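You operate a simulated robot arm through the tools that you are given. There is no shell and no other tool. Be economical: measure what you need, move in short steps, check, and stop when the job is done.

Carry out the task below with a simulated two-armed robot. There is one attempt and no reset: what you move stays moved.

JOB
Add the dish of powder to the drum and give it 4 turns.
Fine: Lid closed and latch on HOLD before you crank; stop with the drum upright, dish back, nothing spilt.

Only the result counts: the job must be done as asked and must still hold three seconds after the hand-in. Knocking over, shifting, dropping, spilling or breaking anything else fails it. A push-on lid holds only when it is set on centred and level and pressed home; a screw cap is set on level and turned clockwise until tight.

ROBOT AND FRAMES
Two 7-joint arms with fingered hands on one trunk, on a base that drives. Base frame: it is fixed to the floor where the robot stands at the start and does not move with it; the origin is under the middle of the robot, x ahead of it, y to its left, z up; the surface under the hand at the start is at about z = 0.8. Units: m, degrees, N and s.
The left shoulder is at the start at [0.087, 0.17, 1.163], the right one opposite. With the tool pointing down near the work surface each hand reaches from about 0.32 to 0.78 m from the robot's upright axis, wherever it stands, measured 20 degrees to its own side. Places, roughly: brake handle [0.6, 0.1, 0.8]; drum [0.6, 0, 1]; drum latch [0.7, 0, 1.1]; drum lid [0.7, 0, 1]; splitter lever [0.7, 0.4, 0.9]. Payload 4 kg a hand.
Tool frame (each hand has its own): the origin (TCP) lies between the finger pads and is the grasp point; the fingertips stand 0.026 m ahead of it; z points along the fingers, y is the line along which they close. The gripper opens to 0.132 m. The gripper's body begins 0.073 m behind the TCP. The gripper is a hand of 4 fingers: y runs from the thumb to the fingers, the wrist lies at [0, 0, -0.224] in the tool frame, and closing takes about 1.5 s.
Orientation is told as [roll, pitch, yaw] about the base's x, y, z axes, in that order, counted from this pose: with the fingers straight down and closing along the base's y, the tool's x points along the base's -x, its y along +y and its z along -z.

CONTROLS
- The arms move only by the tool apply_moves. It takes "left_commands", "right_commands" or both (then of equal length, played together; a hand with none holds still); each is a list of rows, each a list of 6 numbers: the shift along the tool's x, y, z in mm, then the turn, a rotation vector about the tool's x, y, z in degrees. In form: [[x, y, z, wx, wy, wz], ...]. A call has 1 to 12 rows; each row is the pose to reach, as a shift and turn from the pose commanded when the call began, along the tool's axes at that moment. "left_claw" and "right_claw" are, for a hand that has rows, the closure, from 0 (fully open) to 1 (shut), set as the call begins (left out, the last holds). Rows are played at 5 a second. More than 0.05 m and 8.6 degrees between two rows, or a gripper value outside its range, and nothing of the call is played. Where a pose cannot be reached the arm comes as near as it can. A force on the tool above 70 N (or 10 N above the force at the start of the call, whichever is more), or a blocked arm, ends the call early, and 0.2 s more pass. The fingers move at their own pace (about 0.108 m/s each) and stop on an object; they squeeze with about 29 N. The grip force told is the motor's: it shows also when the fingers shut on nothing. Time passes only in rows, and 0.2 s behind the last, so rows that repeat a pose let the fingers close. The reply holds the time, the measured pose of the TCP, the force on the tool along the base axes, the opening and the grip force, in the units named above and with some noise, with the torque about the TCP (base axes, N m) and any sound that the robot's microphone picked up.
- Cameras (640 x 400 px; columns grow to the right, rows downward): "scene" is now at [0.1859, 0.0022, 1.3641]; the picture's right is [0.03, -1.00, 0.00], its down [-0.34, -0.01, -0.94] and it looks along [0.94, 0.03, -0.34] (base axes); focal length 214 px, centre (320, 200). "left" rides on the left gripper at [-0.073, 0.006, -0.094] in its tool frame; the picture's right is [-0.08, -1.00, 0.00], its down [0.79, -0.06, -0.62] and it looks along [0.61, -0.05, 0.79] (tool axes); focal length 230 px, centre (320, 200). "right" rides on the right gripper at [0.073, 0.006, -0.094] in its tool frame; the picture's right is [-0.08, 1.00, 0.00], its down [-0.78, -0.06, -0.62] and it looks along [-0.62, -0.05, 0.79] (tool axes); focal length 230 px, centre (320, 200). There is no depth. A picture from a camera that has moved, and an enlarged one, comes with that camera's place and axes in the base frame and with its lens.
- capture(camera): a new picture of that camera. No time passes.
- lift_body(by): slides the trunk up (or, below 0, down) by that many m; the arms and the scene camera ride with it, the base frame stays. It gives what a move gives, with no picture.
- roll_base(legs): drives the robot by 1 to 6 legs, each [ahead, left, turn to the left] in m, m and degrees, along the robot's own axes; the way and the turn of a leg run together, so that a leg with both is an arc; at most 1.5 m and 180 degrees a leg. The arms and the cameras ride along, it lands a little off, and it stops where it bumps. It gives what a move gives.
- move_fingers(finger1, finger2, finger3, thumb_bend, hand): sets how far each is bent, from 0 (flat) to 1 (curled in); at 0.3 the hand is open as for a grip, at 0.7 the pads meet at the TCP. One left out holds its place. A second passes; each finger stops where it meets its share of the squeeze, and holds until it gets a number again. A gripper value or a shape takes the hand back. It gives what a move gives, with no picture; readings hold the bend of each and the force on the fingers (four entries, about 0 where the hand has none), thumb and palm.
- preshape(shape, hand): the hand has 4 fingers and takes this shape, open, in about a second: jaw (thumb against the fingers, like two jaws); tri (thumb and two fingers); tip (a fingertip pinch); poke (one finger out to press); point (the index stretched); flat (the hand flat); cup (the hand cupped); fist (a fist). The gripper value then closes the fingers along that shape, each until it touches; the sizes above hold for jaw. It gives what a move gives, with no picture.
- pan_tilt(pan, tilt): turns the head with the scene camera to pan (to the left, within 80 degrees either way) and tilt (down, from -29 to 69), counted from straight ahead of the robot. It gives what a move gives.
- inspect(camera, box): a new picture of the part [left, top, right, bottom] of that camera's present view, enlarged. No time passes.
- hand_in(): hands the job in; it is judged then, once.

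Go step by step. Nothing tells you exact positions but the pictures and the camera data: compare them with the known pose of the tool, close in by small moves and look again before you grip or let go. The budget is 120 turns and 92 pictures, counting those below and the enlarged ones. Unless the task says otherwise, let go and move clear before handing in.

The tools are called after ">>>" as name(argument=value, ...) on one line, values as JSON. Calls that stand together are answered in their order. apply_moves: Moves the arms, as the interface text tells. Its arguments: {"type":"object","properties":{"left_commands":{"type":"array","items":{"type":"array","items":{"type":"number"}}},"left_claw":{"type":"number"},"right_commands":{"type":"array","items":{"type":"array","items":{"type":"number"}}},"right_claw":{"type":"number"}},"required":[]} The other tools are called the same way: lift_body (by) slides the trunk up or down; preshape (shape, hand) gives the hand a shape; move_fingers (finger1, finger2, finger3, thumb_bend, hand) moves the fingers one by one; roll_base (legs) drives the base; pan_tilt (pan, tilt) turns the head that bears the scene camera; capture (camera) takes a picture; inspect (camera, box) takes an enlarged picture of a part of a camera's view; hand_in () hands the job in.

At the start:

```text
time_s: 0.0
left_tcp_pos: [0.4895, 0.2115, 1.4139]
left_tool_rot: [-0.2, -0.2, -0.1]
left_ft_force: [0.1, -0.6, 0.5]
left_moment: [0.02, 0.02, 0.01]
left_width: 0.1321
left_grasp_force: 0.1
left_shape: jaw
left_bend: [0.3, 0.3, 0.3, 0.3]
left_finger forces: [0.0, 0.1, 0.0, 0.0, 0.0, 0.0]
right_tcp_pos: [0.4375, -0.1427, 1.3652]
right_tool_rot: [0.0, 0.0, -0.1]
right_ft_force: [0.5, 0.0, 0.3]
right_moment: [0.02, 0.0, 0.0]
right_width: 0.1318
right_grasp_force: 0.0
right_shape: jaw
right_bend: [0.3, 0.3, 0.3, 0.3]
right_finger forces: [0.0, 0.0, 0.1, 0.1, 0.0, 0.0]
trunk travel left (down, up): [-0.177, 0.174]
robot x, y, heading: [-0.0016, -0.0013, 0.2]
head pan, tilt: [1.9, 20.1]
```

scene: 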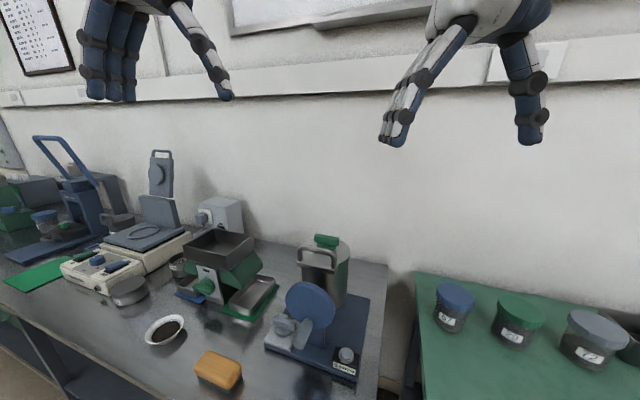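
right: 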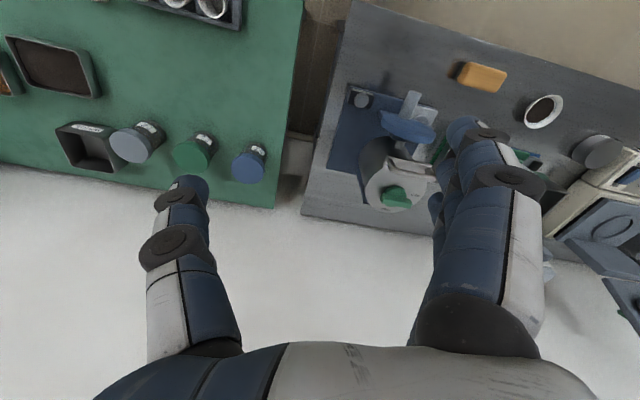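
left: 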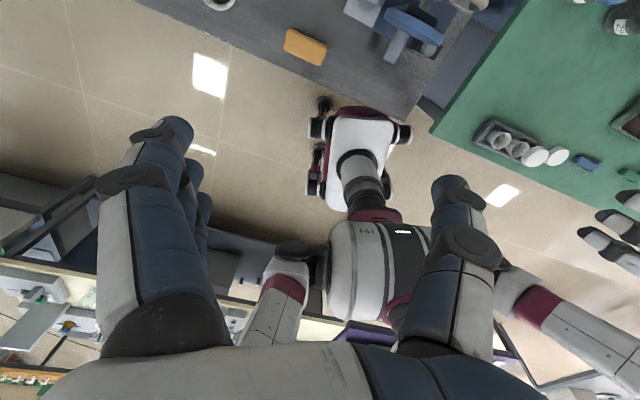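

I see the drum tumbler on the bench just ahead, with a white dish of powder to its left. I'll zoom in on both first.

>>> inspect(camera="scene", box=[240, 220, 400, 390])

>>> inspect(camera="right", box=[300, 50, 640, 240])

>>> inspect(camera="scene", box=[60, 180, 300, 390])

```text
2.35 times, centred on (320, 305) of scene
camera zoom: at [0.1859, 0.0022, 1.3641], right [0.03, -1.0, 0.0], down [-0.34, -0.01, -0.94], along [0.94, 0.03, -0.34], focal length 505 px, centre (320, -47)
```

zoom: 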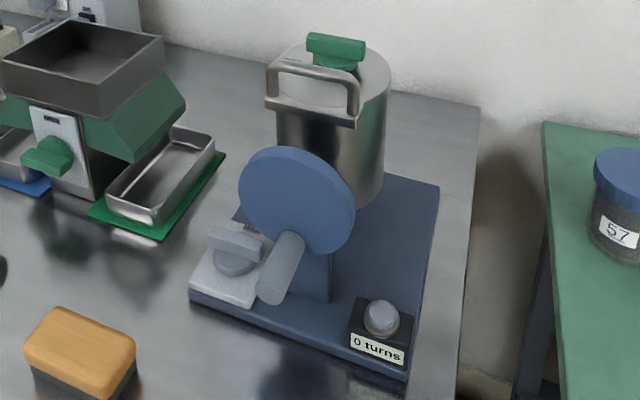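

```text
1.88 times, centred on (470, 145) of right
camera zoom: at [0.3642, -0.1381, 1.4579], right [0.08, 1.0, 0.0], down [0.78, -0.06, 0.62], along [0.62, -0.05, -0.79], focal length 433 px, centre (38, 304)
```

zoom: 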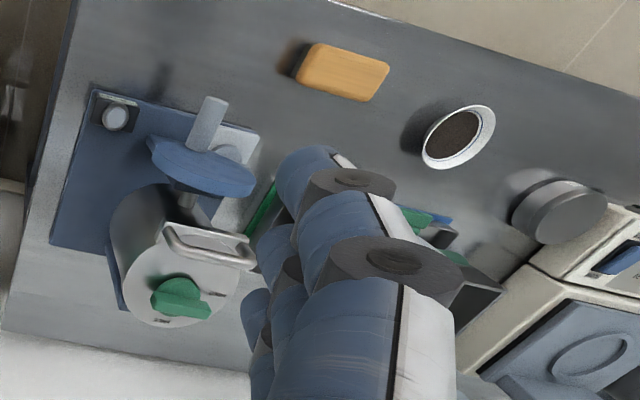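

```text
1.90 times, centred on (180, 285) of scene
camera zoom: at [0.1859, 0.0022, 1.3641], right [0.03, -1.0, 0.0], down [-0.34, -0.01, -0.94], along [0.94, 0.03, -0.34], focal length 408 px, centre (587, 38)
```

zoom: 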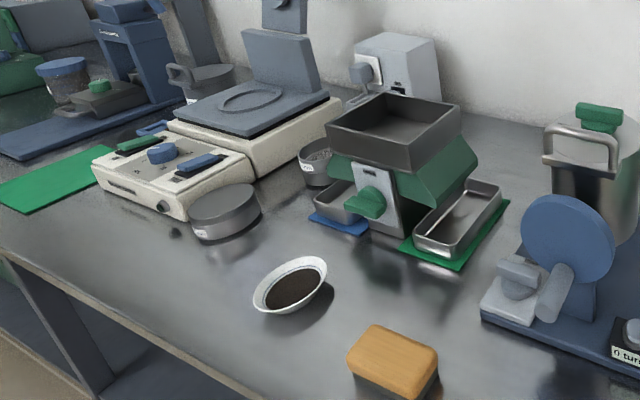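

Drum lid top is near (0.645, 0, 1.07) and the dish near (0.61, 0.445, 0.82). I need closer views of the latch and its labels.

>>> inspect(camera="right", box=[320, 70, 460, 230])

>>> inspect(camera="scene", box=[290, 225, 360, 275])

```text
2.50 times, centred on (390, 150) of right
camera zoom: at [0.3642, -0.1381, 1.4579], right [0.08, 1.0, 0.0], down [0.78, -0.06, 0.62], along [0.62, -0.05, -0.79], focal length 575 px, centre (145, 325)
```

zoom: 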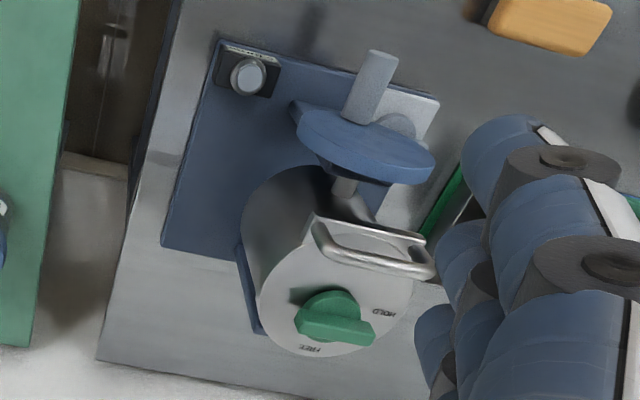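

```text
8.00 times, centred on (325, 250) of scene
camera zoom: at [0.1859, 0.0022, 1.3641], right [0.03, -1.0, 0.0], down [-0.34, -0.01, -0.94], along [0.94, 0.03, -0.34], focal length 1716 px, centre (280, -200)
```

zoom: 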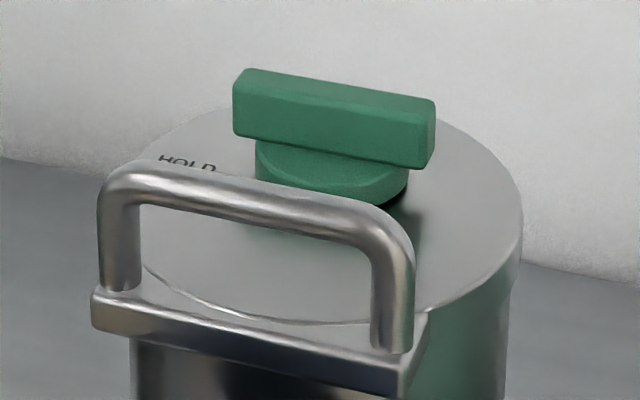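

The lid carries HOLD and FREE marks and the knob's state is unclear. I'll bring the right camera over the lid and the left hand above the dish.

>>> apply_moves(left_commands=[[0, 40, 0, 0, 0, 0], [0, 80, 20, 0, 0, 0], [0, 120, 50, 0, 0, 0], [-20, 155, 80, 0, 0, 0], [-40, 185, 110, 0, 0, 0], [-60, 210, 140, 0, 0, 0], [-85, 233, 170, 0, 0, 0], [-110, 233, 205, 0, 0, 0], [-122, 233, 240, 0, 0, 0], [-122, 233, 240, 0, 0, 0]], right_commands=[[0, 0, 0, 0, 0, 0], [0, 0, 0, 0, 0, 0], [0, 0, 0, 0, 0, 0], [0, 0, 0, 0, 0, 0], [-15, 30, 25, 0, 0, 0], [-30, 60, 50, 0, 0, 0], [-45, 90, 75, 0, 0, 0], [-60, 120, 100, 0, 0, 0], [-75, 150, 125, 0, 0, 0], [-75, 150, 125, 0, 0, 0]])

>>> capture(camera="right")

>>> capture(camera="left")

>>> capture(camera="scene")

```text
refused: row 4 steps farther than a row can; nothing moved
```

```text
83 pictures are left
camera right: at [0.3642, -0.1381, 1.4579], right [0.08, 1.0, 0.0], down [0.78, -0.06, 0.62], along [0.62, -0.05, -0.79], focal length 230 px, centre (320, 200)
```

right: 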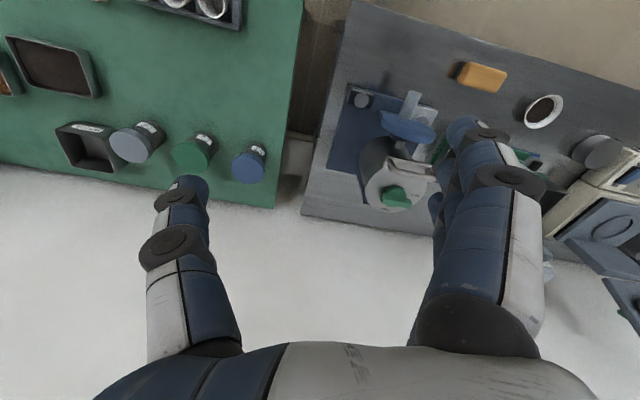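

```text
82 pictures are left
camera left: at [0.563, 0.2166, 1.5081], right [0.08, -1.0, 0.0], down [-0.79, -0.06, 0.61], along [-0.61, -0.05, -0.79], focal length 230 px, centre (320, 200)
```

left: 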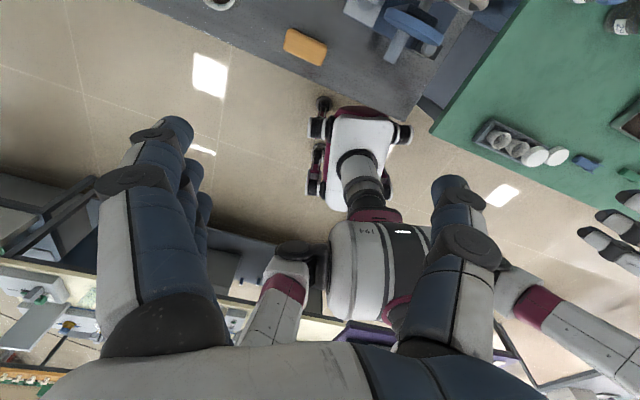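

```text
81 pictures are left
camera scene: at [0.1859, 0.0022, 1.3641], right [0.03, -1.0, 0.0], down [-0.34, -0.01, -0.94], along [0.94, 0.03, -0.34], focal length 214 px, centre (320, 200)
```

scene: 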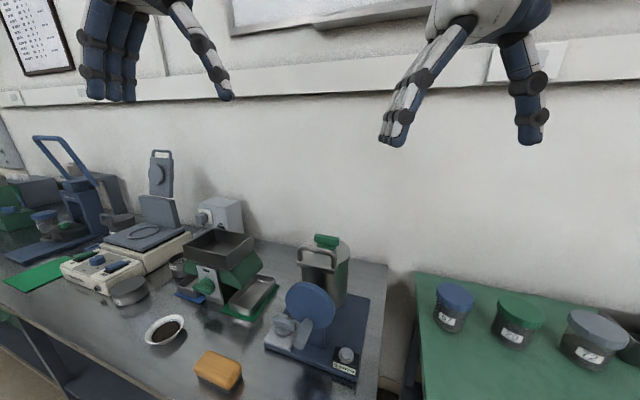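

The move was refused because one step was slightly too long. I'll resend it with shorter steps.

>>> apply_moves(left_commands=[[0, 40, 0, 0, 0, 0], [0, 80, 15, 0, 0, 0], [0, 120, 35, 0, 0, 0], [-10, 155, 60, 0, 0, 0], [-25, 185, 85, 0, 0, 0], [-45, 210, 110, 0, 0, 0], [-65, 230, 140, 0, 0, 0], [-85, 233, 175, 0, 0, 0], [-105, 233, 210, 0, 0, 0], [-122, 233, 240, 0, 0, 0]], right_commands=[[0, 0, 0, 0, 0, 0], [0, 0, 0, 0, 0, 0], [0, 0, 0, 0, 0, 0], [0, 0, 0, 0, 0, 0], [-15, 30, 25, 0, 0, 0], [-30, 60, 50, 0, 0, 0], [-45, 90, 75, 0, 0, 0], [-60, 120, 100, 0, 0, 0], [-75, 150, 125, 0, 0, 0], [-75, 150, 125, 0, 0, 0]])

```text
time_s: 2.2
left_tcp_pos: [0.6127, 0.4456, 1.1727]
left_tool_rot: [-0.1, -0.2, 0.0]
left_ft_force: [-1.8, -0.8, 0.6]
left_moment: [0.04, -0.01, -0.01]
left_width: 0.132
left_grasp_force: 0.2
left_shape: jaw
left_bend: [0.3, 0.3, 0.3, 0.3]
left_finger forces: [0.1, 0.0, 0.1, 0.0, 0.0, 0.1]
right_tcp_pos: [0.5125, 0.0062, 1.2375]
right_tool_rot: [0.0, -0.1, 0.0]
right_ft_force: [0.4, 0.0, -1.1]
right_moment: [0.02, 0.05, 0.01]
right_width: 0.1321
right_grasp_force: 0.1
right_shape: jaw
right_bend: [0.3, 0.3, 0.3, 0.3]
right_finger forces: [0.0, 0.0, 0.0, 0.0, 0.0, 0.0]
trunk travel left (down, up): [-0.177, 0.174]
robot x, y, heading: [0.0036, 0.0023, -0.1]
head pan, tilt: [1.9, 20.1]
```

Both hands are in place. Now I'll look through each hand camera.

>>> capture(camera="right")

>>> capture(camera="left")

```text
80 pictures are left
camera right: at [0.4392, 0.0107, 1.3305], right [0.08, 1.0, 0.0], down [0.78, -0.06, 0.62], along [0.61, -0.05, -0.79], focal length 230 px, centre (320, 200)
```

right: 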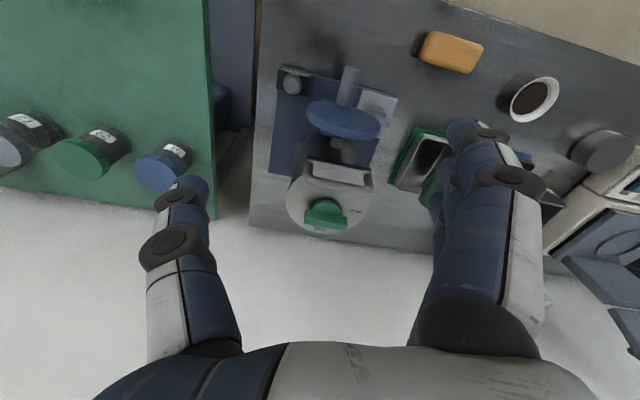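

```text
79 pictures are left
camera left: at [0.6853, 0.4509, 1.2676], right [0.08, -1.0, 0.0], down [-0.79, -0.06, 0.61], along [-0.61, -0.05, -0.79], focal length 230 px, centre (320, 200)
```

left: 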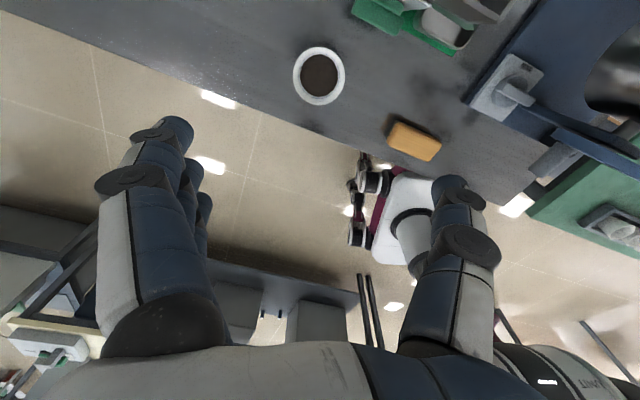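

>>> inspect(camera="right", box=[260, 60, 400, 245])

>>> inspect(camera="left", box=[280, 35, 360, 115])

>>> inspect(camera="left", box=[440, 0, 640, 200])

```text
2.16 times, centred on (330, 152) of right
camera zoom: at [0.4392, 0.0107, 1.3305], right [0.08, 1.0, 0.0], down [0.78, -0.06, 0.62], along [0.61, -0.05, -0.79], focal length 498 px, centre (298, 303)
```

zoom: 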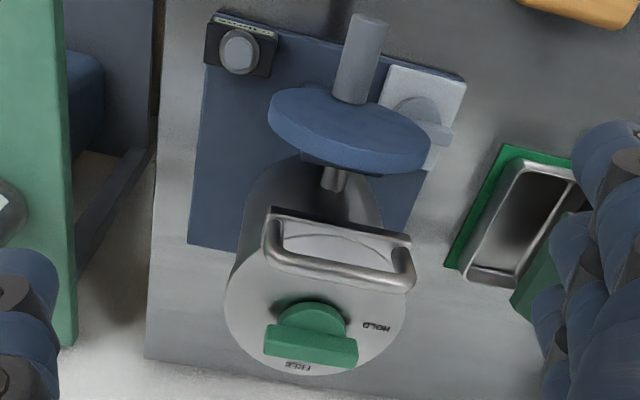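

```text
5.00 times, centred on (320, 75) of left
camera zoom: at [0.6853, 0.4509, 1.2676], right [0.08, -1.0, 0.0], down [-0.79, -0.06, 0.61], along [-0.61, -0.05, -0.79], focal length 1150 px, centre (320, 825)
```

zoom: 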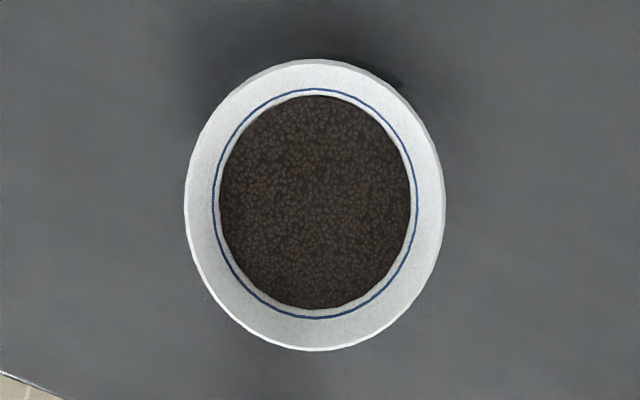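

```text
2.00 times, centred on (540, 100) of left
camera zoom: at [0.6853, 0.4509, 1.2676], right [0.08, -1.0, 0.0], down [-0.79, -0.06, 0.61], along [-0.61, -0.05, -0.79], focal length 460 px, centre (-120, 400)
```

zoom: 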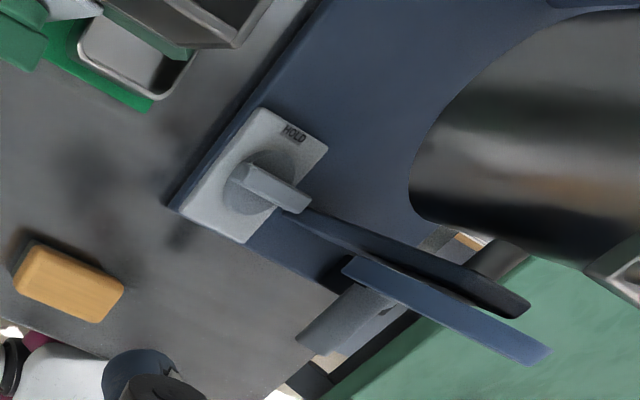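

The dish is about 88 mm wide and centred near (0.613, 0.446). I'll look closely at the latch knob and the brake labels.

>>> inspect(camera="left", box=[480, 40, 550, 110])

>>> inspect(camera="right", box=[280, 155, 380, 245])

>>> inspect(camera="scene", box=[260, 290, 370, 380])

```text
5.71 times, centred on (515, 75) of left
camera zoom: at [0.6853, 0.4509, 1.2676], right [0.08, -1.0, 0.0], down [-0.79, -0.06, 0.61], along [-0.61, -0.05, -0.79], focal length 1315 px, centre (-794, 914)
```

zoom: 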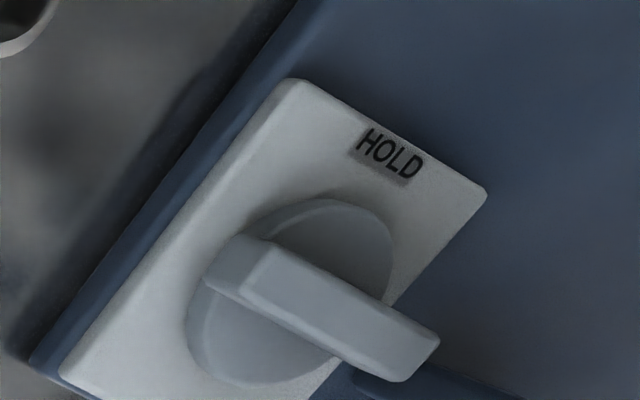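

```text
4.44 times, centred on (330, 200) of right
camera zoom: at [0.4392, 0.0107, 1.3305], right [0.08, 1.0, 0.0], down [0.78, -0.06, 0.62], along [0.61, -0.05, -0.79], focal length 1022 px, centre (276, 200)
```

zoom: 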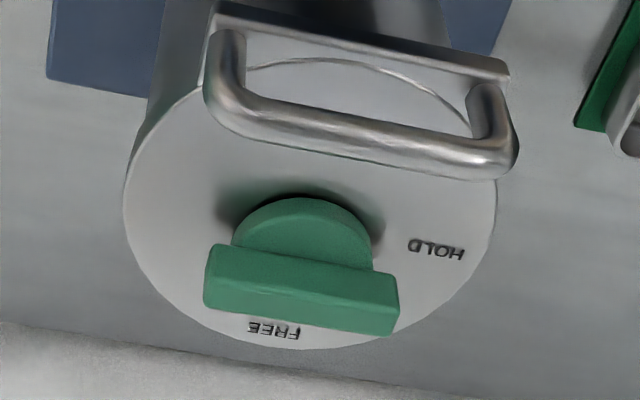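

```text
4.44 times, centred on (315, 335) of scene
camera zoom: at [0.186, 0.0015, 1.3642], right [0.03, -1.0, 0.0], down [-0.34, -0.01, -0.94], along [0.94, 0.03, -0.34], focal length 953 px, centre (342, -400)
```

zoom: 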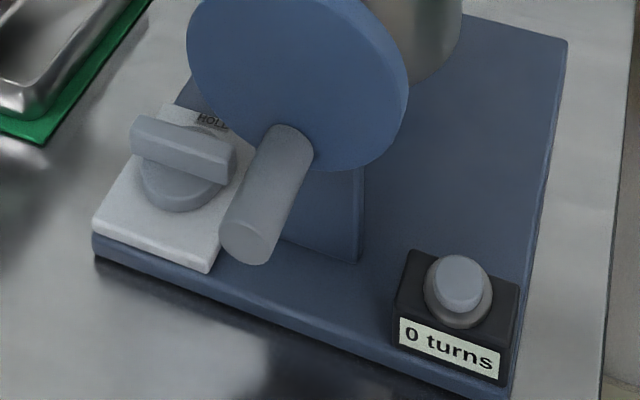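

Reading the marks, the latch bar lies along HOLD and the machine is yawed about -18°. The knob is near (0.647, 0.003, 1.10) and the bail handle sits in front of it. I'll bring the right hand over the knob, yawed to +72° so it grips across the bar.

>>> apply_moves(right_commands=[[-13, 0, 4, 0, 0, -7.2], [-27, 0, 8, 0, 0, -14.4], [-40, 0, 12, 0, 0, -21.6], [-54, -1, 15, 0, 0, -28.8], [-67, -1, 19, 0, 0, -36], [-81, -2, 23, 0, 0, -43.2], [-94, -2, 27, 0, 0, -50.4], [-108, -3, 30, 0, 0, -57.6], [-121, -3, 34, 0, 0, -64.8], [-134, -3, 37, 0, 0, -72], [-134, -3, 37, 0, 0, -72]])

>>> capture(camera="right")

>>> capture(camera="scene")

```text
time_s: 4.6
left_tcp_pos: [0.6125, 0.4466, 1.1731]
left_tool_rot: [-0.2, -0.1, 0.0]
left_ft_force: [0.0, -0.2, 0.4]
left_moment: [-0.03, 0.0, 0.01]
left_width: 0.1319
left_grasp_force: 0.0
left_shape: jaw
left_bend: [0.3, 0.3, 0.3, 0.3]
left_finger forces: [0.0, 0.1, 0.0, 0.0, 0.0, 0.1]
right_tcp_pos: [0.6506, -0.0065, 1.2062]
right_tool_rot: [-0.2, -0.7, 71.0]
right_ft_force: [0.4, 0.0, -1.0]
right_moment: [0.02, 0.01, 0.01]
right_width: 0.1319
right_grasp_force: 0.1
right_shape: jaw
right_bend: [0.3, 0.3, 0.3, 0.3]
right_finger forces: [0.0, 0.1, 0.0, 0.0, 0.0, 0.0]
right hand out of reach, approached as far as the arm can: row 10, 11
trunk travel left (down, up): [-0.177, 0.174]
robot x, y, heading: [-0.0008, -0.0003, -0.2]
head pan, tilt: [1.9, 20.1]
```

```text
72 pictures are left
camera right: at [0.6195, -0.0755, 1.2987], right [-0.92, 0.4, 0.0], down [0.31, 0.72, 0.63], along [0.25, 0.58, -0.78], focal length 230 px, centre (320, 200)
```

right: 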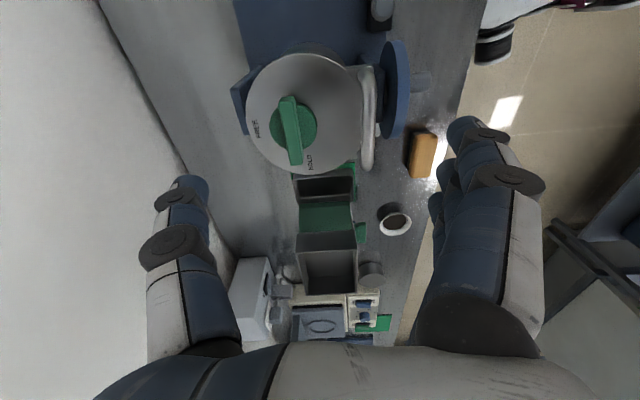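

```text
71 pictures are left
camera scene: at [0.1872, 0.0023, 1.3638], right [0.03, -1.0, 0.0], down [-0.34, -0.01, -0.94], along [0.94, 0.03, -0.34], focal length 214 px, centre (320, 200)
```

scene: 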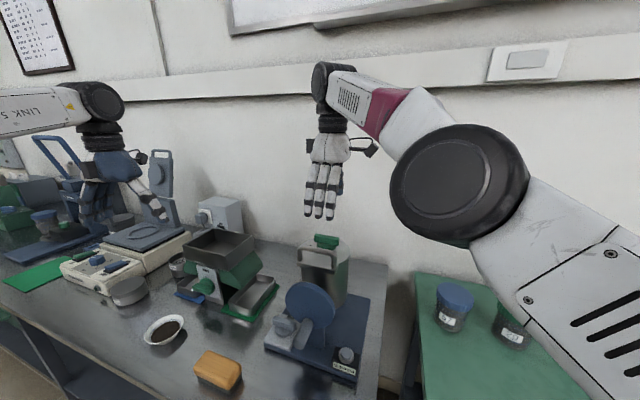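

The right hand is at its yaw limit, about 71°, right over the knob. I'll zoom in to judge the bar's angle against the marks.

>>> inspect(camera="right", box=[230, 40, 390, 180])

>>> inspect(camera="scene", box=[280, 140, 380, 260])

```text
2.86 times, centred on (310, 110) of right
camera zoom: at [0.6195, -0.0755, 1.2987], right [-0.92, 0.4, 0.0], down [0.31, 0.72, 0.63], along [0.25, 0.58, -0.78], focal length 657 px, centre (349, 457)
```

zoom: 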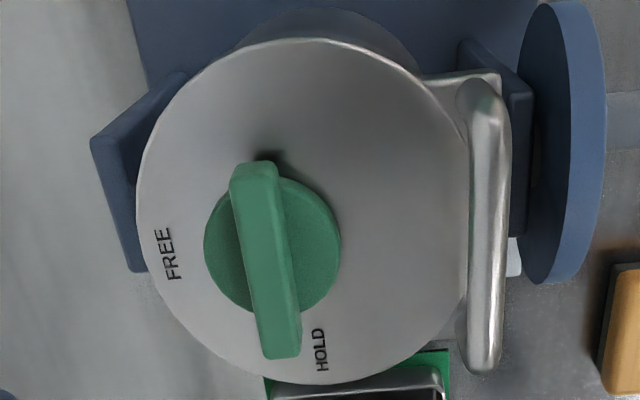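

```text
3.33 times, centred on (330, 200) of scene
camera zoom: at [0.1872, 0.0023, 1.3638], right [0.03, -1.0, 0.0], down [-0.34, -0.01, -0.94], along [0.94, 0.03, -0.34], focal length 715 px, centre (287, 200)
```

zoom: 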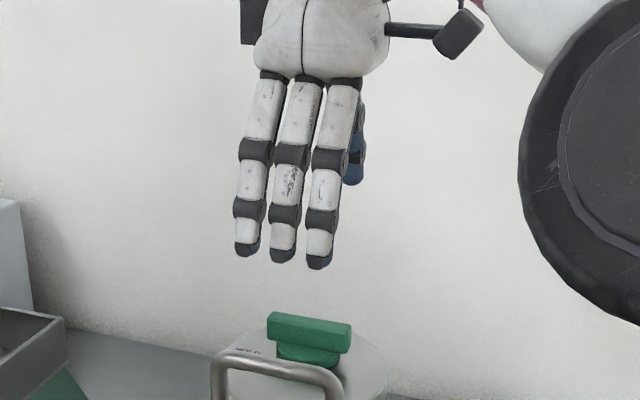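

Combining the views, the knob centre is near (0.668, 0.000) and the lid top near z = 1.053. I'll half-close the fingers so they clear the bail, shift over the knob and drop to z about 1.13.

>>> apply_moves(right_commands=[[-4, -5, 15, 0, 0, 0], [-8, -10, 35, 0, 0, 0], [-12, -14, 60, 0, 0, 0], [-12, -14, 76, 0, 0, 0], [-12, -14, 76, 0, 0, 0]], right_claw=0.45)

>>> inspect(camera="right", box=[160, 0, 520, 225])

>>> inspect(camera="scene", box=[270, 160, 390, 280])

```text
time_s: 6.0
left_tcp_pos: [0.6117, 0.4464, 1.1738]
left_tool_rot: [0.0, -0.1, 0.0]
left_ft_force: [0.7, 0.3, 0.0]
left_moment: [0.02, -0.01, -0.01]
left_width: 0.1317
left_grasp_force: 0.1
left_shape: jaw
left_bend: [0.3, 0.3, 0.3, 0.3]
left_finger forces: [0.1, 0.2, 0.0, 0.0, 0.0, 0.1]
right_tcp_pos: [0.6819, -0.0197, 1.1254]
right_tool_rot: [0.8, -0.7, 70.0]
right_ft_force: [0.6, 0.2, -0.6]
right_moment: [0.0, 0.01, 0.03]
right_width: 0.0732
right_grasp_force: 0.1
right_shape: jaw
right_bend: [0.72, 0.72, 0.72, 0.7]
right_finger forces: [0.1, 0.0, 0.0, 0.0, 0.0, 0.1]
right hand out of reach, approached as far as the arm can: row 4, 5
trunk travel left (down, up): [-0.177, 0.174]
robot x, y, heading: [-0.0016, -0.0009, -0.0]
head pan, tilt: [1.9, 20.1]
stopped in row 5 (right hand): the arm was blocked; the commanded pose is now the measured one
```

```text
1.78 times, centred on (340, 112) of right
camera zoom: at [0.6517, -0.0898, 1.2176], right [-0.91, 0.41, 0.02], down [0.33, 0.71, 0.63], along [0.25, 0.58, -0.78], focal length 409 px, centre (284, 356)
```

zoom: 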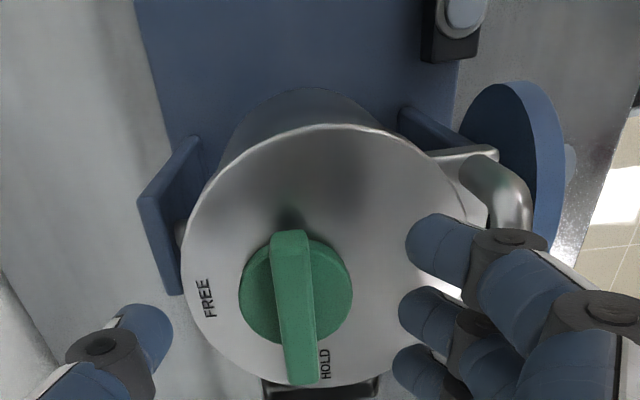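

```text
3.33 times, centred on (330, 220) of scene
camera zoom: at [0.1858, 0.0018, 1.3642], right [0.03, -1.0, 0.0], down [-0.34, -0.01, -0.94], along [0.94, 0.03, -0.34], focal length 715 px, centre (287, 133)
```

zoom: 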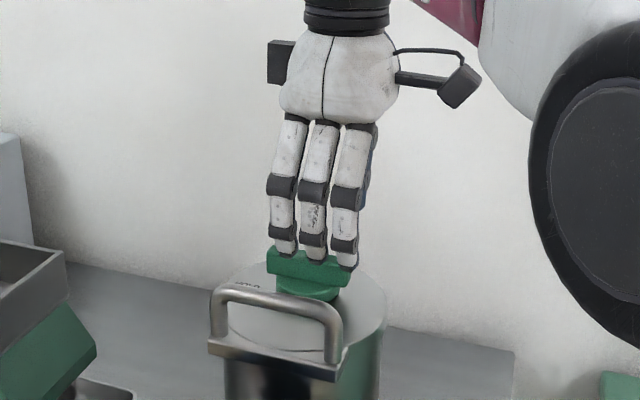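

The right arm is hitting its joint limit here, and the left arm should have a better yaw range for this turn. I'll retract the right hand upward and to the right, and yaw the left hand in place to +72° as a test.

>>> apply_moves(right_commands=[[0, 0, -40, 0, 0, 0], [0, 0, -80, 0, 0, 0], [30, 5, -85, 0, 0, 8], [60, 10, -90, 0, 0, 16], [90, 16, -95, 0, 0, 24], [120, 22, -100, 0, 0, 32], [150, 28, -105, 0, 0, 40], [180, 35, -110, 0, 0, 48], [215, 41, -115, 0, 0, 56], [250, 48, -120, 0, 0, 64], [286, 55, -120, 0, 0, 70]], left_commands=[[0, 0, -10, 0, 0, -6.6], [0, 0, -20, 0, 0, -13.2], [0, 0, -30, 0, 0, -19.8], [0, 0, -40, 0, 0, -26.4], [0, 0, -50, 0, 0, -33], [0, 0, -60, 0, 0, -39.6], [0, 0, -60, 0, 0, -46.2], [0, 0, -60, 0, 0, -52.8], [0, 0, -60, 0, 0, -59.4], [0, 0, -60, 0, 0, -66], [0, 0, -60, 0, 0, -72]], right_claw=0)

```text
time_s: 8.4
left_tcp_pos: [0.6103, 0.4446, 1.2353]
left_tool_rot: [-0.1, -0.1, 72.1]
left_ft_force: [-0.6, 0.4, 0.9]
left_moment: [0.07, 0.03, -0.01]
left_width: 0.132
left_grasp_force: 0.0
left_shape: jaw
left_bend: [0.3, 0.3, 0.3, 0.3]
left_finger forces: [0.0, 0.0, 0.1, 0.1, 0.0, 0.0]
right_tcp_pos: [0.5342, -0.2714, 1.24]
right_tool_rot: [1.0, 0.7, 0.3]
right_ft_force: [0.9, -0.6, 0.1]
right_moment: [0.01, 0.0, 0.0]
right_width: 0.1319
right_grasp_force: 0.1
right_shape: jaw
right_bend: [0.3, 0.3, 0.3, 0.3]
right_finger forces: [0.1, 0.0, 0.0, 0.1, 0.1, 0.0]
right hand out of reach, approached as far as the arm can: row 1, 2, 3
trunk travel left (down, up): [-0.177, 0.174]
robot x, y, heading: [0.0007, 0.0033, 0.1]
head pan, tilt: [1.9, 20.1]
```

The left hand reaches +72° without trouble. I'll move it over the knob.

>>> apply_moves(left_commands=[[40, -19, 0, 0, 0, 0], [81, -38, 0, 0, 0, 0], [121, -58, 0, 0, 0, 0], [162, -77, 0, 0, 0, 0], [202, -96, 0, 0, 0, 0], [243, -115, 10, 0, 0, 0], [283, -135, 20, 0, 0, 0], [324, -154, 30, 0, 0, 0], [364, -173, 35, 0, 0, 0], [405, -193, 35, 0, 0, 0], [405, -193, 35, 0, 0, 0]], left_claw=0.45)

>>> capture(camera="left")

>>> capture(camera="right")

```text
time_s: 10.8
left_tcp_pos: [0.653, 0.0094, 1.1954]
left_tool_rot: [-0.2, -0.1, 71.9]
left_ft_force: [0.1, -0.3, 0.1]
left_moment: [-0.01, 0.03, 0.03]
left_width: 0.0733
left_grasp_force: 0.1
left_shape: jaw
left_bend: [0.72, 0.72, 0.72, 0.7]
left_finger forces: [0.0, 0.0, 0.0, 0.1, 0.0, 0.0]
left hand out of reach, approached as far as the arm can: row 10, 11
right_tcp_pos: [0.5345, -0.2681, 1.2421]
right_tool_rot: [0.7, 0.7, 0.6]
right_ft_force: [0.0, 0.4, 0.2]
right_moment: [-0.04, -0.01, -0.02]
right_width: 0.1319
right_grasp_force: 0.0
right_shape: jaw
right_bend: [0.3, 0.3, 0.3, 0.3]
right_finger forces: [0.0, 0.0, 0.0, 0.1, 0.0, 0.0]
trunk travel left (down, up): [-0.177, 0.174]
robot x, y, heading: [-0.0028, -0.0009, 0.0]
head pan, tilt: [1.9, 20.1]
```

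```text
66 pictures are left
camera left: at [0.6706, 0.0811, 1.2896], right [0.97, -0.23, 0.0], down [-0.19, -0.76, 0.62], along [-0.14, -0.6, -0.79], focal length 230 px, centre (320, 200)
```

left: 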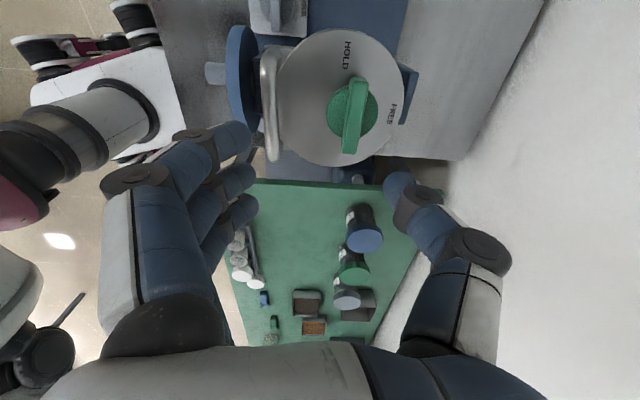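

```text
65 pictures are left
camera right: at [0.4623, -0.2664, 1.3359], right [0.07, 1.0, 0.01], down [0.79, -0.06, 0.61], along [0.61, -0.03, -0.8], focal length 230 px, centre (320, 200)
```

right: 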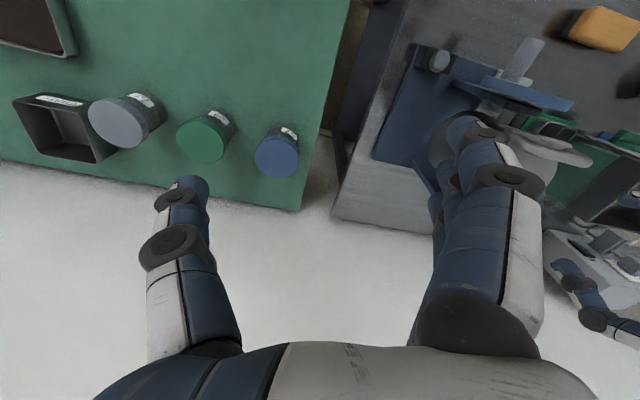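

The left arm also ran short here, so reach is the limit rather than yaw. Raising the trunk shortens the shoulder-to-wrist distance.

>>> lift_body(by=0.13)

```text
time_s: 12.4
left_tcp_pos: [0.6058, 0.0104, 1.4084]
left_tool_rot: [-7.8, -2.6, 72.2]
left_ft_force: [-0.4, 0.3, -0.8]
left_moment: [0.01, -0.01, -0.03]
left_width: 0.0731
left_grasp_force: 0.1
left_shape: jaw
left_bend: [0.72, 0.72, 0.72, 0.7]
left_finger forces: [0.1, 0.0, 0.0, 0.0, 0.0, 0.0]
right_tcp_pos: [0.5342, -0.2693, 1.3717]
right_tool_rot: [0.8, 0.8, 0.5]
right_ft_force: [0.0, 1.1, 0.5]
right_moment: [0.0, -0.01, 0.02]
right_width: 0.1318
right_grasp_force: 0.0
right_shape: jaw
right_bend: [0.3, 0.3, 0.3, 0.3]
right_finger forces: [0.0, 0.0, 0.1, 0.0, 0.0, 0.1]
trunk travel left (down, up): [-0.307, 0.044]
robot x, y, heading: [-0.0001, -0.0022, 0.2]
head pan, tilt: [1.9, 20.1]
```

>>> apply_moves(left_commands=[[0, 0, 40, 0, 0, 0], [0, 0, 80, 0, 0, 0], [0, 0, 80, 0, 0, 0]])

```text
time_s: 13.2
left_tcp_pos: [0.6165, 0.0102, 1.3277]
left_tool_rot: [-8.0, -2.5, 72.2]
left_ft_force: [-0.1, 0.5, -0.4]
left_moment: [0.0, 0.02, 0.01]
left_width: 0.0733
left_grasp_force: 0.1
left_shape: jaw
left_bend: [0.72, 0.72, 0.72, 0.7]
left_finger forces: [0.1, 0.0, 0.0, 0.0, 0.0, 0.1]
right_tcp_pos: [0.5322, -0.2678, 1.3716]
right_tool_rot: [0.8, 0.8, 0.4]
right_ft_force: [-0.5, -0.4, -0.1]
right_moment: [0.01, 0.0, 0.01]
right_width: 0.1318
right_grasp_force: 0.1
right_shape: jaw
right_bend: [0.3, 0.3, 0.3, 0.3]
right_finger forces: [0.0, 0.1, 0.0, 0.0, 0.0, 0.0]
trunk travel left (down, up): [-0.307, 0.044]
robot x, y, heading: [0.0009, -0.0006, 0.1]
head pan, tilt: [1.9, 20.1]
```

>>> apply_moves(left_commands=[[-6, -18, 30, -2.5, -3.3, 0], [-12, -36, 60, -4.9, -6.6, 0], [-12, -36, 100, -4.9, -6.6, 0], [-12, -36, 140, -4.9, -6.6, 0], [-12, -36, 158, -4.9, -6.6, 0], [-12, -36, 158, -4.9, -6.6, 0]])

>>> inspect(camera="left", box=[180, 0, 500, 200])

```text
time_s: 14.6
left_tcp_pos: [0.6749, 0.015, 1.1795]
left_tool_rot: [-3.0, -8.9, 73.0]
left_ft_force: [-0.4, 0.2, 0.0]
left_moment: [-0.02, 0.01, 0.0]
left_width: 0.0733
left_grasp_force: 0.0
left_shape: jaw
left_bend: [0.72, 0.72, 0.72, 0.7]
left_finger forces: [0.1, 0.1, 0.0, 0.0, 0.1, 0.0]
left hand out of reach, approached as far as the arm can: row 2, 3, 4, 5, 6
right_tcp_pos: [0.5335, -0.2688, 1.3718]
right_tool_rot: [0.8, 0.7, 0.4]
right_ft_force: [0.3, 0.4, -0.1]
right_moment: [0.01, 0.03, 0.02]
right_width: 0.1318
right_grasp_force: 0.1
right_shape: jaw
right_bend: [0.3, 0.3, 0.3, 0.3]
right_finger forces: [0.0, 0.0, 0.0, 0.1, 0.0, 0.0]
trunk travel left (down, up): [-0.307, 0.044]
robot x, y, heading: [0.0014, -0.0006, -0.0]
head pan, tilt: [1.9, 20.1]
```

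```text
2.00 times, centred on (340, 100) of left
camera zoom: at [0.6811, 0.0718, 1.2829], right [0.97, -0.23, 0.07], down [-0.23, -0.84, 0.49], along [-0.06, -0.49, -0.87], focal length 460 px, centre (280, 400)
```

zoom: 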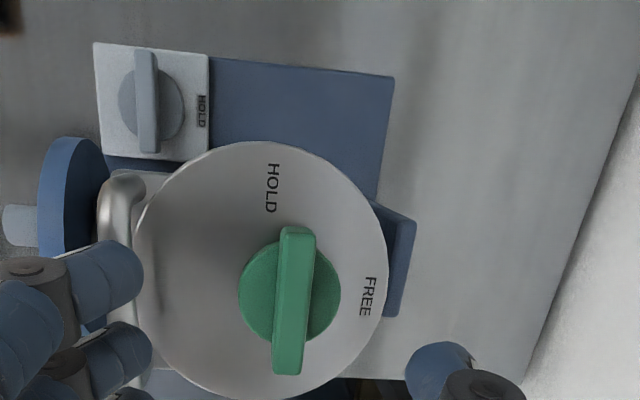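

The knob is clear in view: the bar lies along HOLD, and the brake knob lies across its own HOLD mark. I'll level the hand, pull it back and up, then drive the base about 8 cm forward for reach.

>>> apply_moves(left_commands=[[6, 20, -20, -1, 3, 0], [12, 40, -30, -2, 6, 0], [18, 60, -30, -3, 8.9, 0], [25, 76, -30, -3, 8.9, 0], [25, 76, -30, -3, 8.9, 0]])

>>> roll_base(legs=[[0.08, 0, 0]])

```text
time_s: 15.8
left_tcp_pos: [0.5924, 0.008, 1.2015]
left_tool_rot: [0.0, -0.1, 72.6]
left_ft_force: [0.0, 0.1, 0.2]
left_moment: [0.0, 0.0, -0.02]
left_width: 0.0733
left_grasp_force: 0.1
left_shape: jaw
left_bend: [0.72, 0.72, 0.72, 0.7]
left_finger forces: [0.0, 0.1, 0.1, 0.1, 0.0, 0.0]
right_tcp_pos: [0.5341, -0.2689, 1.3722]
right_tool_rot: [0.8, 0.7, 0.4]
right_ft_force: [-0.1, 0.0, -0.7]
right_moment: [0.01, 0.02, 0.0]
right_width: 0.132
right_grasp_force: 0.0
right_shape: jaw
right_bend: [0.3, 0.3, 0.3, 0.3]
right_finger forces: [0.0, 0.0, 0.1, 0.1, 0.0, 0.0]
trunk travel left (down, up): [-0.307, 0.044]
robot x, y, heading: [0.0, -0.0016, -0.0]
head pan, tilt: [1.9, 20.1]
```

```text
time_s: 16.7
left_tcp_pos: [0.6259, 0.0046, 1.1989]
left_tool_rot: [0.1, -0.2, 72.1]
left_ft_force: [1.2, -1.1, -0.3]
left_moment: [-0.01, 0.0, 0.03]
left_width: 0.0732
left_grasp_force: 0.0
left_shape: jaw
left_bend: [0.72, 0.72, 0.72, 0.7]
left_finger forces: [0.0, 0.0, 0.1, 0.0, 0.0, 0.1]
right_tcp_pos: [0.5659, -0.2709, 1.3708]
right_tool_rot: [0.7, 0.9, -0.2]
right_ft_force: [0.2, 0.6, -0.3]
right_moment: [0.0, 0.04, 0.04]
right_width: 0.1321
right_grasp_force: 0.0
right_shape: jaw
right_bend: [0.3, 0.3, 0.3, 0.3]
right_finger forces: [0.0, 0.1, 0.1, 0.1, 0.0, 0.1]
trunk travel left (down, up): [-0.307, 0.044]
robot x, y, heading: [0.0317, 0.0026, -0.5]
head pan, tilt: [1.9, 20.1]
stopped in leg 1: the robot was blocked; the commanded pose is now the measured one
```

The base bumped the bench after 3 cm. I'll ease off slightly and try the position over the knob again.

>>> roll_base(legs=[[-0.008, 0, 0]])

>>> apply_moves(left_commands=[[-9, -25, 10, 0, 0, 0], [-19, -52, 25, 0, 0, 0], [-19, -54, 35, 0, 0, 0], [-19, -54, 35, 0, 0, 0]])

>>> inspect(camera="left", box=[180, 0, 500, 200])

```text
time_s: 17.5
left_tcp_pos: [0.6166, 0.0036, 1.2014]
left_tool_rot: [0.1, -0.2, 72.0]
left_ft_force: [-0.3, 0.1, 0.0]
left_moment: [0.04, -0.01, -0.01]
left_width: 0.0735
left_grasp_force: 0.0
left_shape: jaw
left_bend: [0.72, 0.72, 0.72, 0.7]
left_finger forces: [0.0, 0.1, 0.1, 0.0, 0.0, 0.0]
right_tcp_pos: [0.5567, -0.2718, 1.372]
right_tool_rot: [0.8, 0.8, -0.2]
right_ft_force: [0.1, 0.2, 0.3]
right_moment: [0.0, 0.06, -0.01]
right_width: 0.1319
right_grasp_force: 0.0
right_shape: jaw
right_bend: [0.3, 0.3, 0.3, 0.3]
right_finger forces: [0.0, 0.1, 0.0, 0.0, 0.0, 0.0]
trunk travel left (down, up): [-0.307, 0.044]
robot x, y, heading: [0.0241, 0.0049, -0.6]
head pan, tilt: [1.9, 20.1]
```

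```text
time_s: 18.5
left_tcp_pos: [0.6741, 0.0051, 1.1655]
left_tool_rot: [0.0, -0.2, 71.9]
left_ft_force: [-0.7, -0.8, 0.1]
left_moment: [0.0, 0.01, 0.02]
left_width: 0.0733
left_grasp_force: 0.1
left_shape: jaw
left_bend: [0.72, 0.72, 0.72, 0.7]
left_finger forces: [0.1, 0.0, 0.0, 0.0, 0.1, 0.0]
right_tcp_pos: [0.5548, -0.2719, 1.3716]
right_tool_rot: [0.8, 0.7, -0.2]
right_ft_force: [-0.1, -0.2, 0.4]
right_moment: [0.03, -0.01, -0.02]
right_width: 0.132
right_grasp_force: 0.1
right_shape: jaw
right_bend: [0.3, 0.3, 0.3, 0.3]
right_finger forces: [0.0, 0.1, 0.1, 0.0, 0.0, 0.0]
trunk travel left (down, up): [-0.307, 0.044]
robot x, y, heading: [0.0235, 0.001, -0.5]
head pan, tilt: [1.9, 20.1]
```

```text
2.00 times, centred on (340, 100) of left
camera zoom: at [0.6915, 0.0756, 1.2594], right [0.97, -0.24, 0.0], down [-0.19, -0.77, 0.61], along [-0.14, -0.6, -0.79], focal length 460 px, centre (280, 400)
```

zoom: 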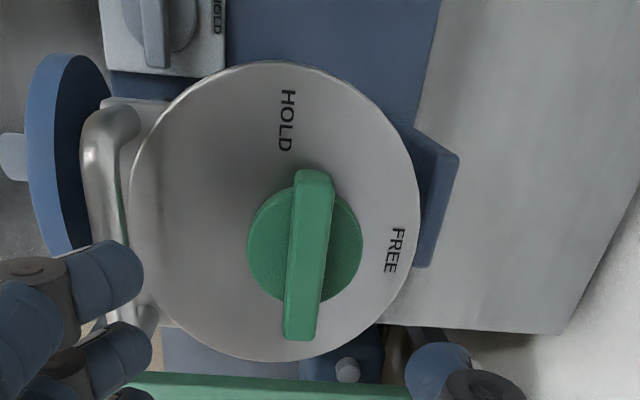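

The position is reached and the bar is parallel to the fingers. I'll narrow the opening a little and descend around the bar.

>>> apply_moves(left_commands=[[-5, -7, 15, 0, 0, 0], [-5, -7, 35, 0, 0, 0], [-5, -7, 50, 0, 0, 0], [-5, -7, 50, 0, 0, 0]], left_claw=0.55)

>>> inspect(camera="left", box=[160, 0, 480, 200])

>>> inspect(camera="scene", box=[230, 180, 410, 320])

```text
time_s: 19.5
left_tcp_pos: [0.6812, 0.0088, 1.1151]
left_tool_rot: [-0.2, -0.2, 72.0]
left_ft_force: [-0.6, -0.1, -0.5]
left_moment: [0.01, 0.0, -0.04]
left_width: 0.0602
left_grasp_force: 0.1
left_shape: jaw
left_bend: [0.73, 0.73, 0.73, 0.7]
left_finger forces: [0.0, 0.0, 0.1, 0.1, 0.0, 0.0]
right_tcp_pos: [0.5557, -0.2725, 1.3718]
right_tool_rot: [0.8, 0.7, -0.3]
right_ft_force: [0.1, -0.6, -0.1]
right_moment: [-0.01, 0.01, -0.04]
right_width: 0.1319
right_grasp_force: 0.0
right_shape: jaw
right_bend: [0.3, 0.3, 0.3, 0.3]
right_finger forces: [0.1, 0.0, 0.0, 0.1, 0.0, 0.0]
trunk travel left (down, up): [-0.307, 0.044]
robot x, y, heading: [0.0285, 0.0033, -0.8]
head pan, tilt: [1.9, 20.1]
```

```text
2.00 times, centred on (320, 100) of left
camera zoom: at [0.699, 0.0793, 1.2088], right [0.97, -0.24, 0.0], down [-0.19, -0.77, 0.61], along [-0.14, -0.6, -0.79], focal length 460 px, centre (320, 400)
```

zoom: 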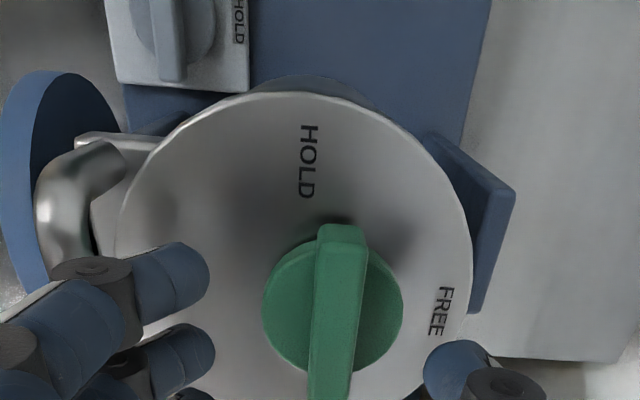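

```text
2.86 times, centred on (320, 250) of scene
camera zoom: at [0.1584, 0.0038, 1.497], right [0.02, -1.0, 0.0], down [-0.34, -0.01, -0.94], along [0.94, 0.02, -0.34], focal length 613 px, centre (320, 57)
```

zoom: 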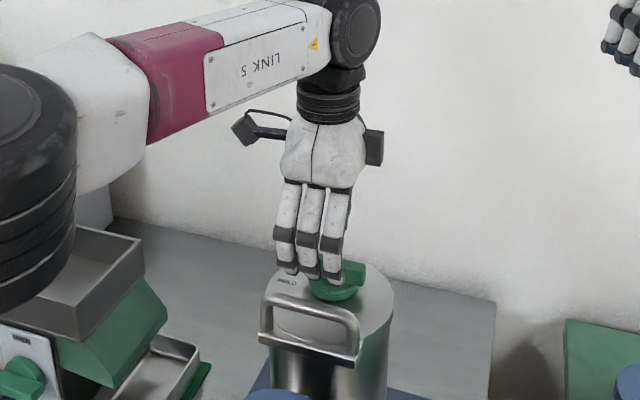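

The fingers straddle the bar. I'll make a small centring move, descend the last bit and close.

>>> apply_moves(left_commands=[[3, -6, 9, 0, 0, 0], [3, -6, 18, 0, 0, 0], [3, -6, 18, 0, 0, 0]])

>>> apply_moves(left_commands=[[0, 0, 0, 0, 0, 0], [0, 0, 0, 0, 0, 0], [0, 0, 0, 0, 0, 0], [0, 0, 0, 0, 0, 0]], left_claw=1)

>>> inspect(camera="left", box=[160, 0, 480, 200])

```text
time_s: 20.3
left_tcp_pos: [0.687, 0.004, 1.0972]
left_tool_rot: [0.0, -0.3, 72.0]
left_ft_force: [-0.2, 0.2, -0.3]
left_moment: [0.03, -0.01, 0.01]
left_width: 0.0604
left_grasp_force: 0.0
left_shape: jaw
left_bend: [0.73, 0.73, 0.73, 0.7]
left_finger forces: [0.0, 0.1, 0.0, 0.0, 0.0, 0.1]
right_tcp_pos: [0.5554, -0.2719, 1.3717]
right_tool_rot: [0.8, 0.8, -0.1]
right_ft_force: [0.8, -0.3, 0.4]
right_moment: [0.0, 0.03, 0.02]
right_width: 0.1317
right_grasp_force: 0.1
right_shape: jaw
right_bend: [0.3, 0.3, 0.3, 0.3]
right_finger forces: [0.1, 0.1, 0.1, 0.1, 0.0, 0.0]
trunk travel left (down, up): [-0.307, 0.044]
robot x, y, heading: [0.0232, -0.0009, -0.4]
head pan, tilt: [1.9, 20.1]
```

```text
time_s: 21.3
left_tcp_pos: [0.686, 0.0051, 1.0982]
left_tool_rot: [0.0, -0.1, 72.0]
left_ft_force: [-0.6, -0.6, -1.9]
left_moment: [0.01, 0.03, 0.02]
left_width: 0.0101
left_grasp_force: 28.7
left_shape: jaw
left_bend: [0.72, 0.72, 0.72, 0.7]
left_finger forces: [8.6, 8.7, 8.7, 0.1, 24.4, 0.0]
right_tcp_pos: [0.5555, -0.2711, 1.3723]
right_tool_rot: [0.8, 0.8, -0.3]
right_ft_force: [0.0, -0.8, 0.2]
right_moment: [-0.04, -0.01, -0.02]
right_width: 0.1316
right_grasp_force: 0.1
right_shape: jaw
right_bend: [0.3, 0.3, 0.3, 0.3]
right_finger forces: [0.1, 0.0, 0.0, 0.0, 0.1, 0.0]
trunk travel left (down, up): [-0.307, 0.044]
robot x, y, heading: [0.0278, 0.0065, -0.6]
head pan, tilt: [1.9, 20.1]
```

```text
2.00 times, centred on (320, 100) of left
camera zoom: at [0.7041, 0.0753, 1.191], right [0.97, -0.24, 0.0], down [-0.19, -0.77, 0.61], along [-0.14, -0.6, -0.79], focal length 460 px, centre (320, 400)
```

zoom: 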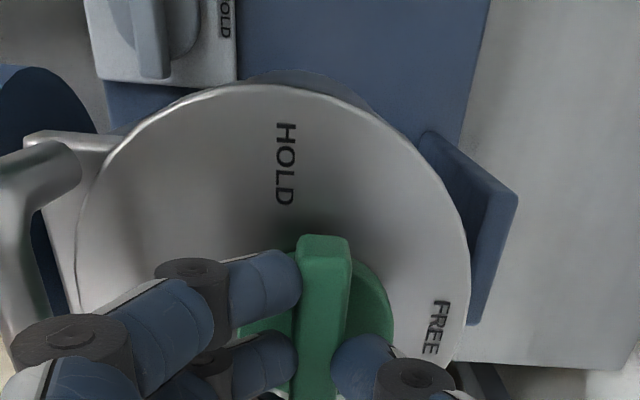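

The bar is gripped at about 10 mm width. I'll turn it clockwise 44° first and watch the forces.

>>> apply_moves(left_commands=[[0, 0, 0, 0, 0, 6], [0, 0, 0, 0, 0, 12], [0, 0, 0, 0, 0, 18], [0, 0, 0, 0, 0, 25], [0, 0, 0, 0, 0, 32], [0, 0, 0, 0, 0, 38], [0, 0, 0, 0, 0, 44]])

>>> inspect(camera="left", box=[160, 0, 480, 200])

```text
time_s: 22.9
left_tcp_pos: [0.6879, 0.0029, 1.0974]
left_tool_rot: [0.0, 0.0, 27.9]
left_ft_force: [5.5, -3.0, -4.6]
left_moment: [-0.05, -0.1, 0.04]
left_width: 0.01
left_grasp_force: 28.6
left_shape: jaw
left_bend: [0.72, 0.72, 0.72, 0.7]
left_finger forces: [8.3, 8.1, 7.9, 0.0, 28.2, 0.1]
right_tcp_pos: [0.5568, -0.2717, 1.3708]
right_tool_rot: [0.7, 0.8, -0.2]
right_ft_force: [0.2, 0.8, -0.5]
right_moment: [-0.01, -0.04, 0.01]
right_width: 0.1321
right_grasp_force: 0.1
right_shape: jaw
right_bend: [0.3, 0.3, 0.3, 0.3]
right_finger forces: [0.0, 0.0, 0.0, 0.1, 0.0, 0.0]
trunk travel left (down, up): [-0.307, 0.044]
robot x, y, heading: [0.0249, 0.0029, -0.6]
head pan, tilt: [1.9, 20.1]
```

```text
2.00 times, centred on (320, 100) of left
camera zoom: at [0.7501, 0.0416, 1.1911], right [0.53, -0.85, 0.0], down [-0.67, -0.42, 0.62], along [-0.52, -0.33, -0.79], focal length 460 px, centre (320, 400)
```

zoom: 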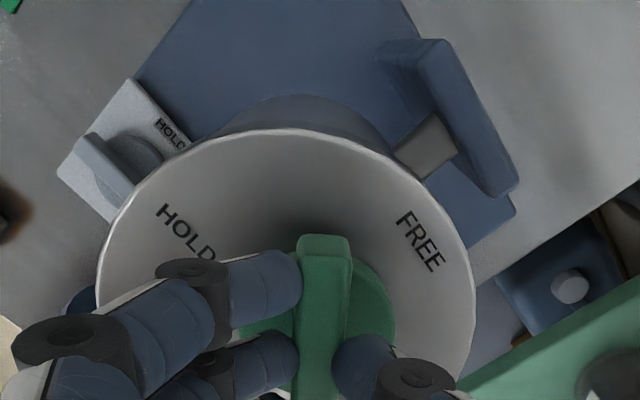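

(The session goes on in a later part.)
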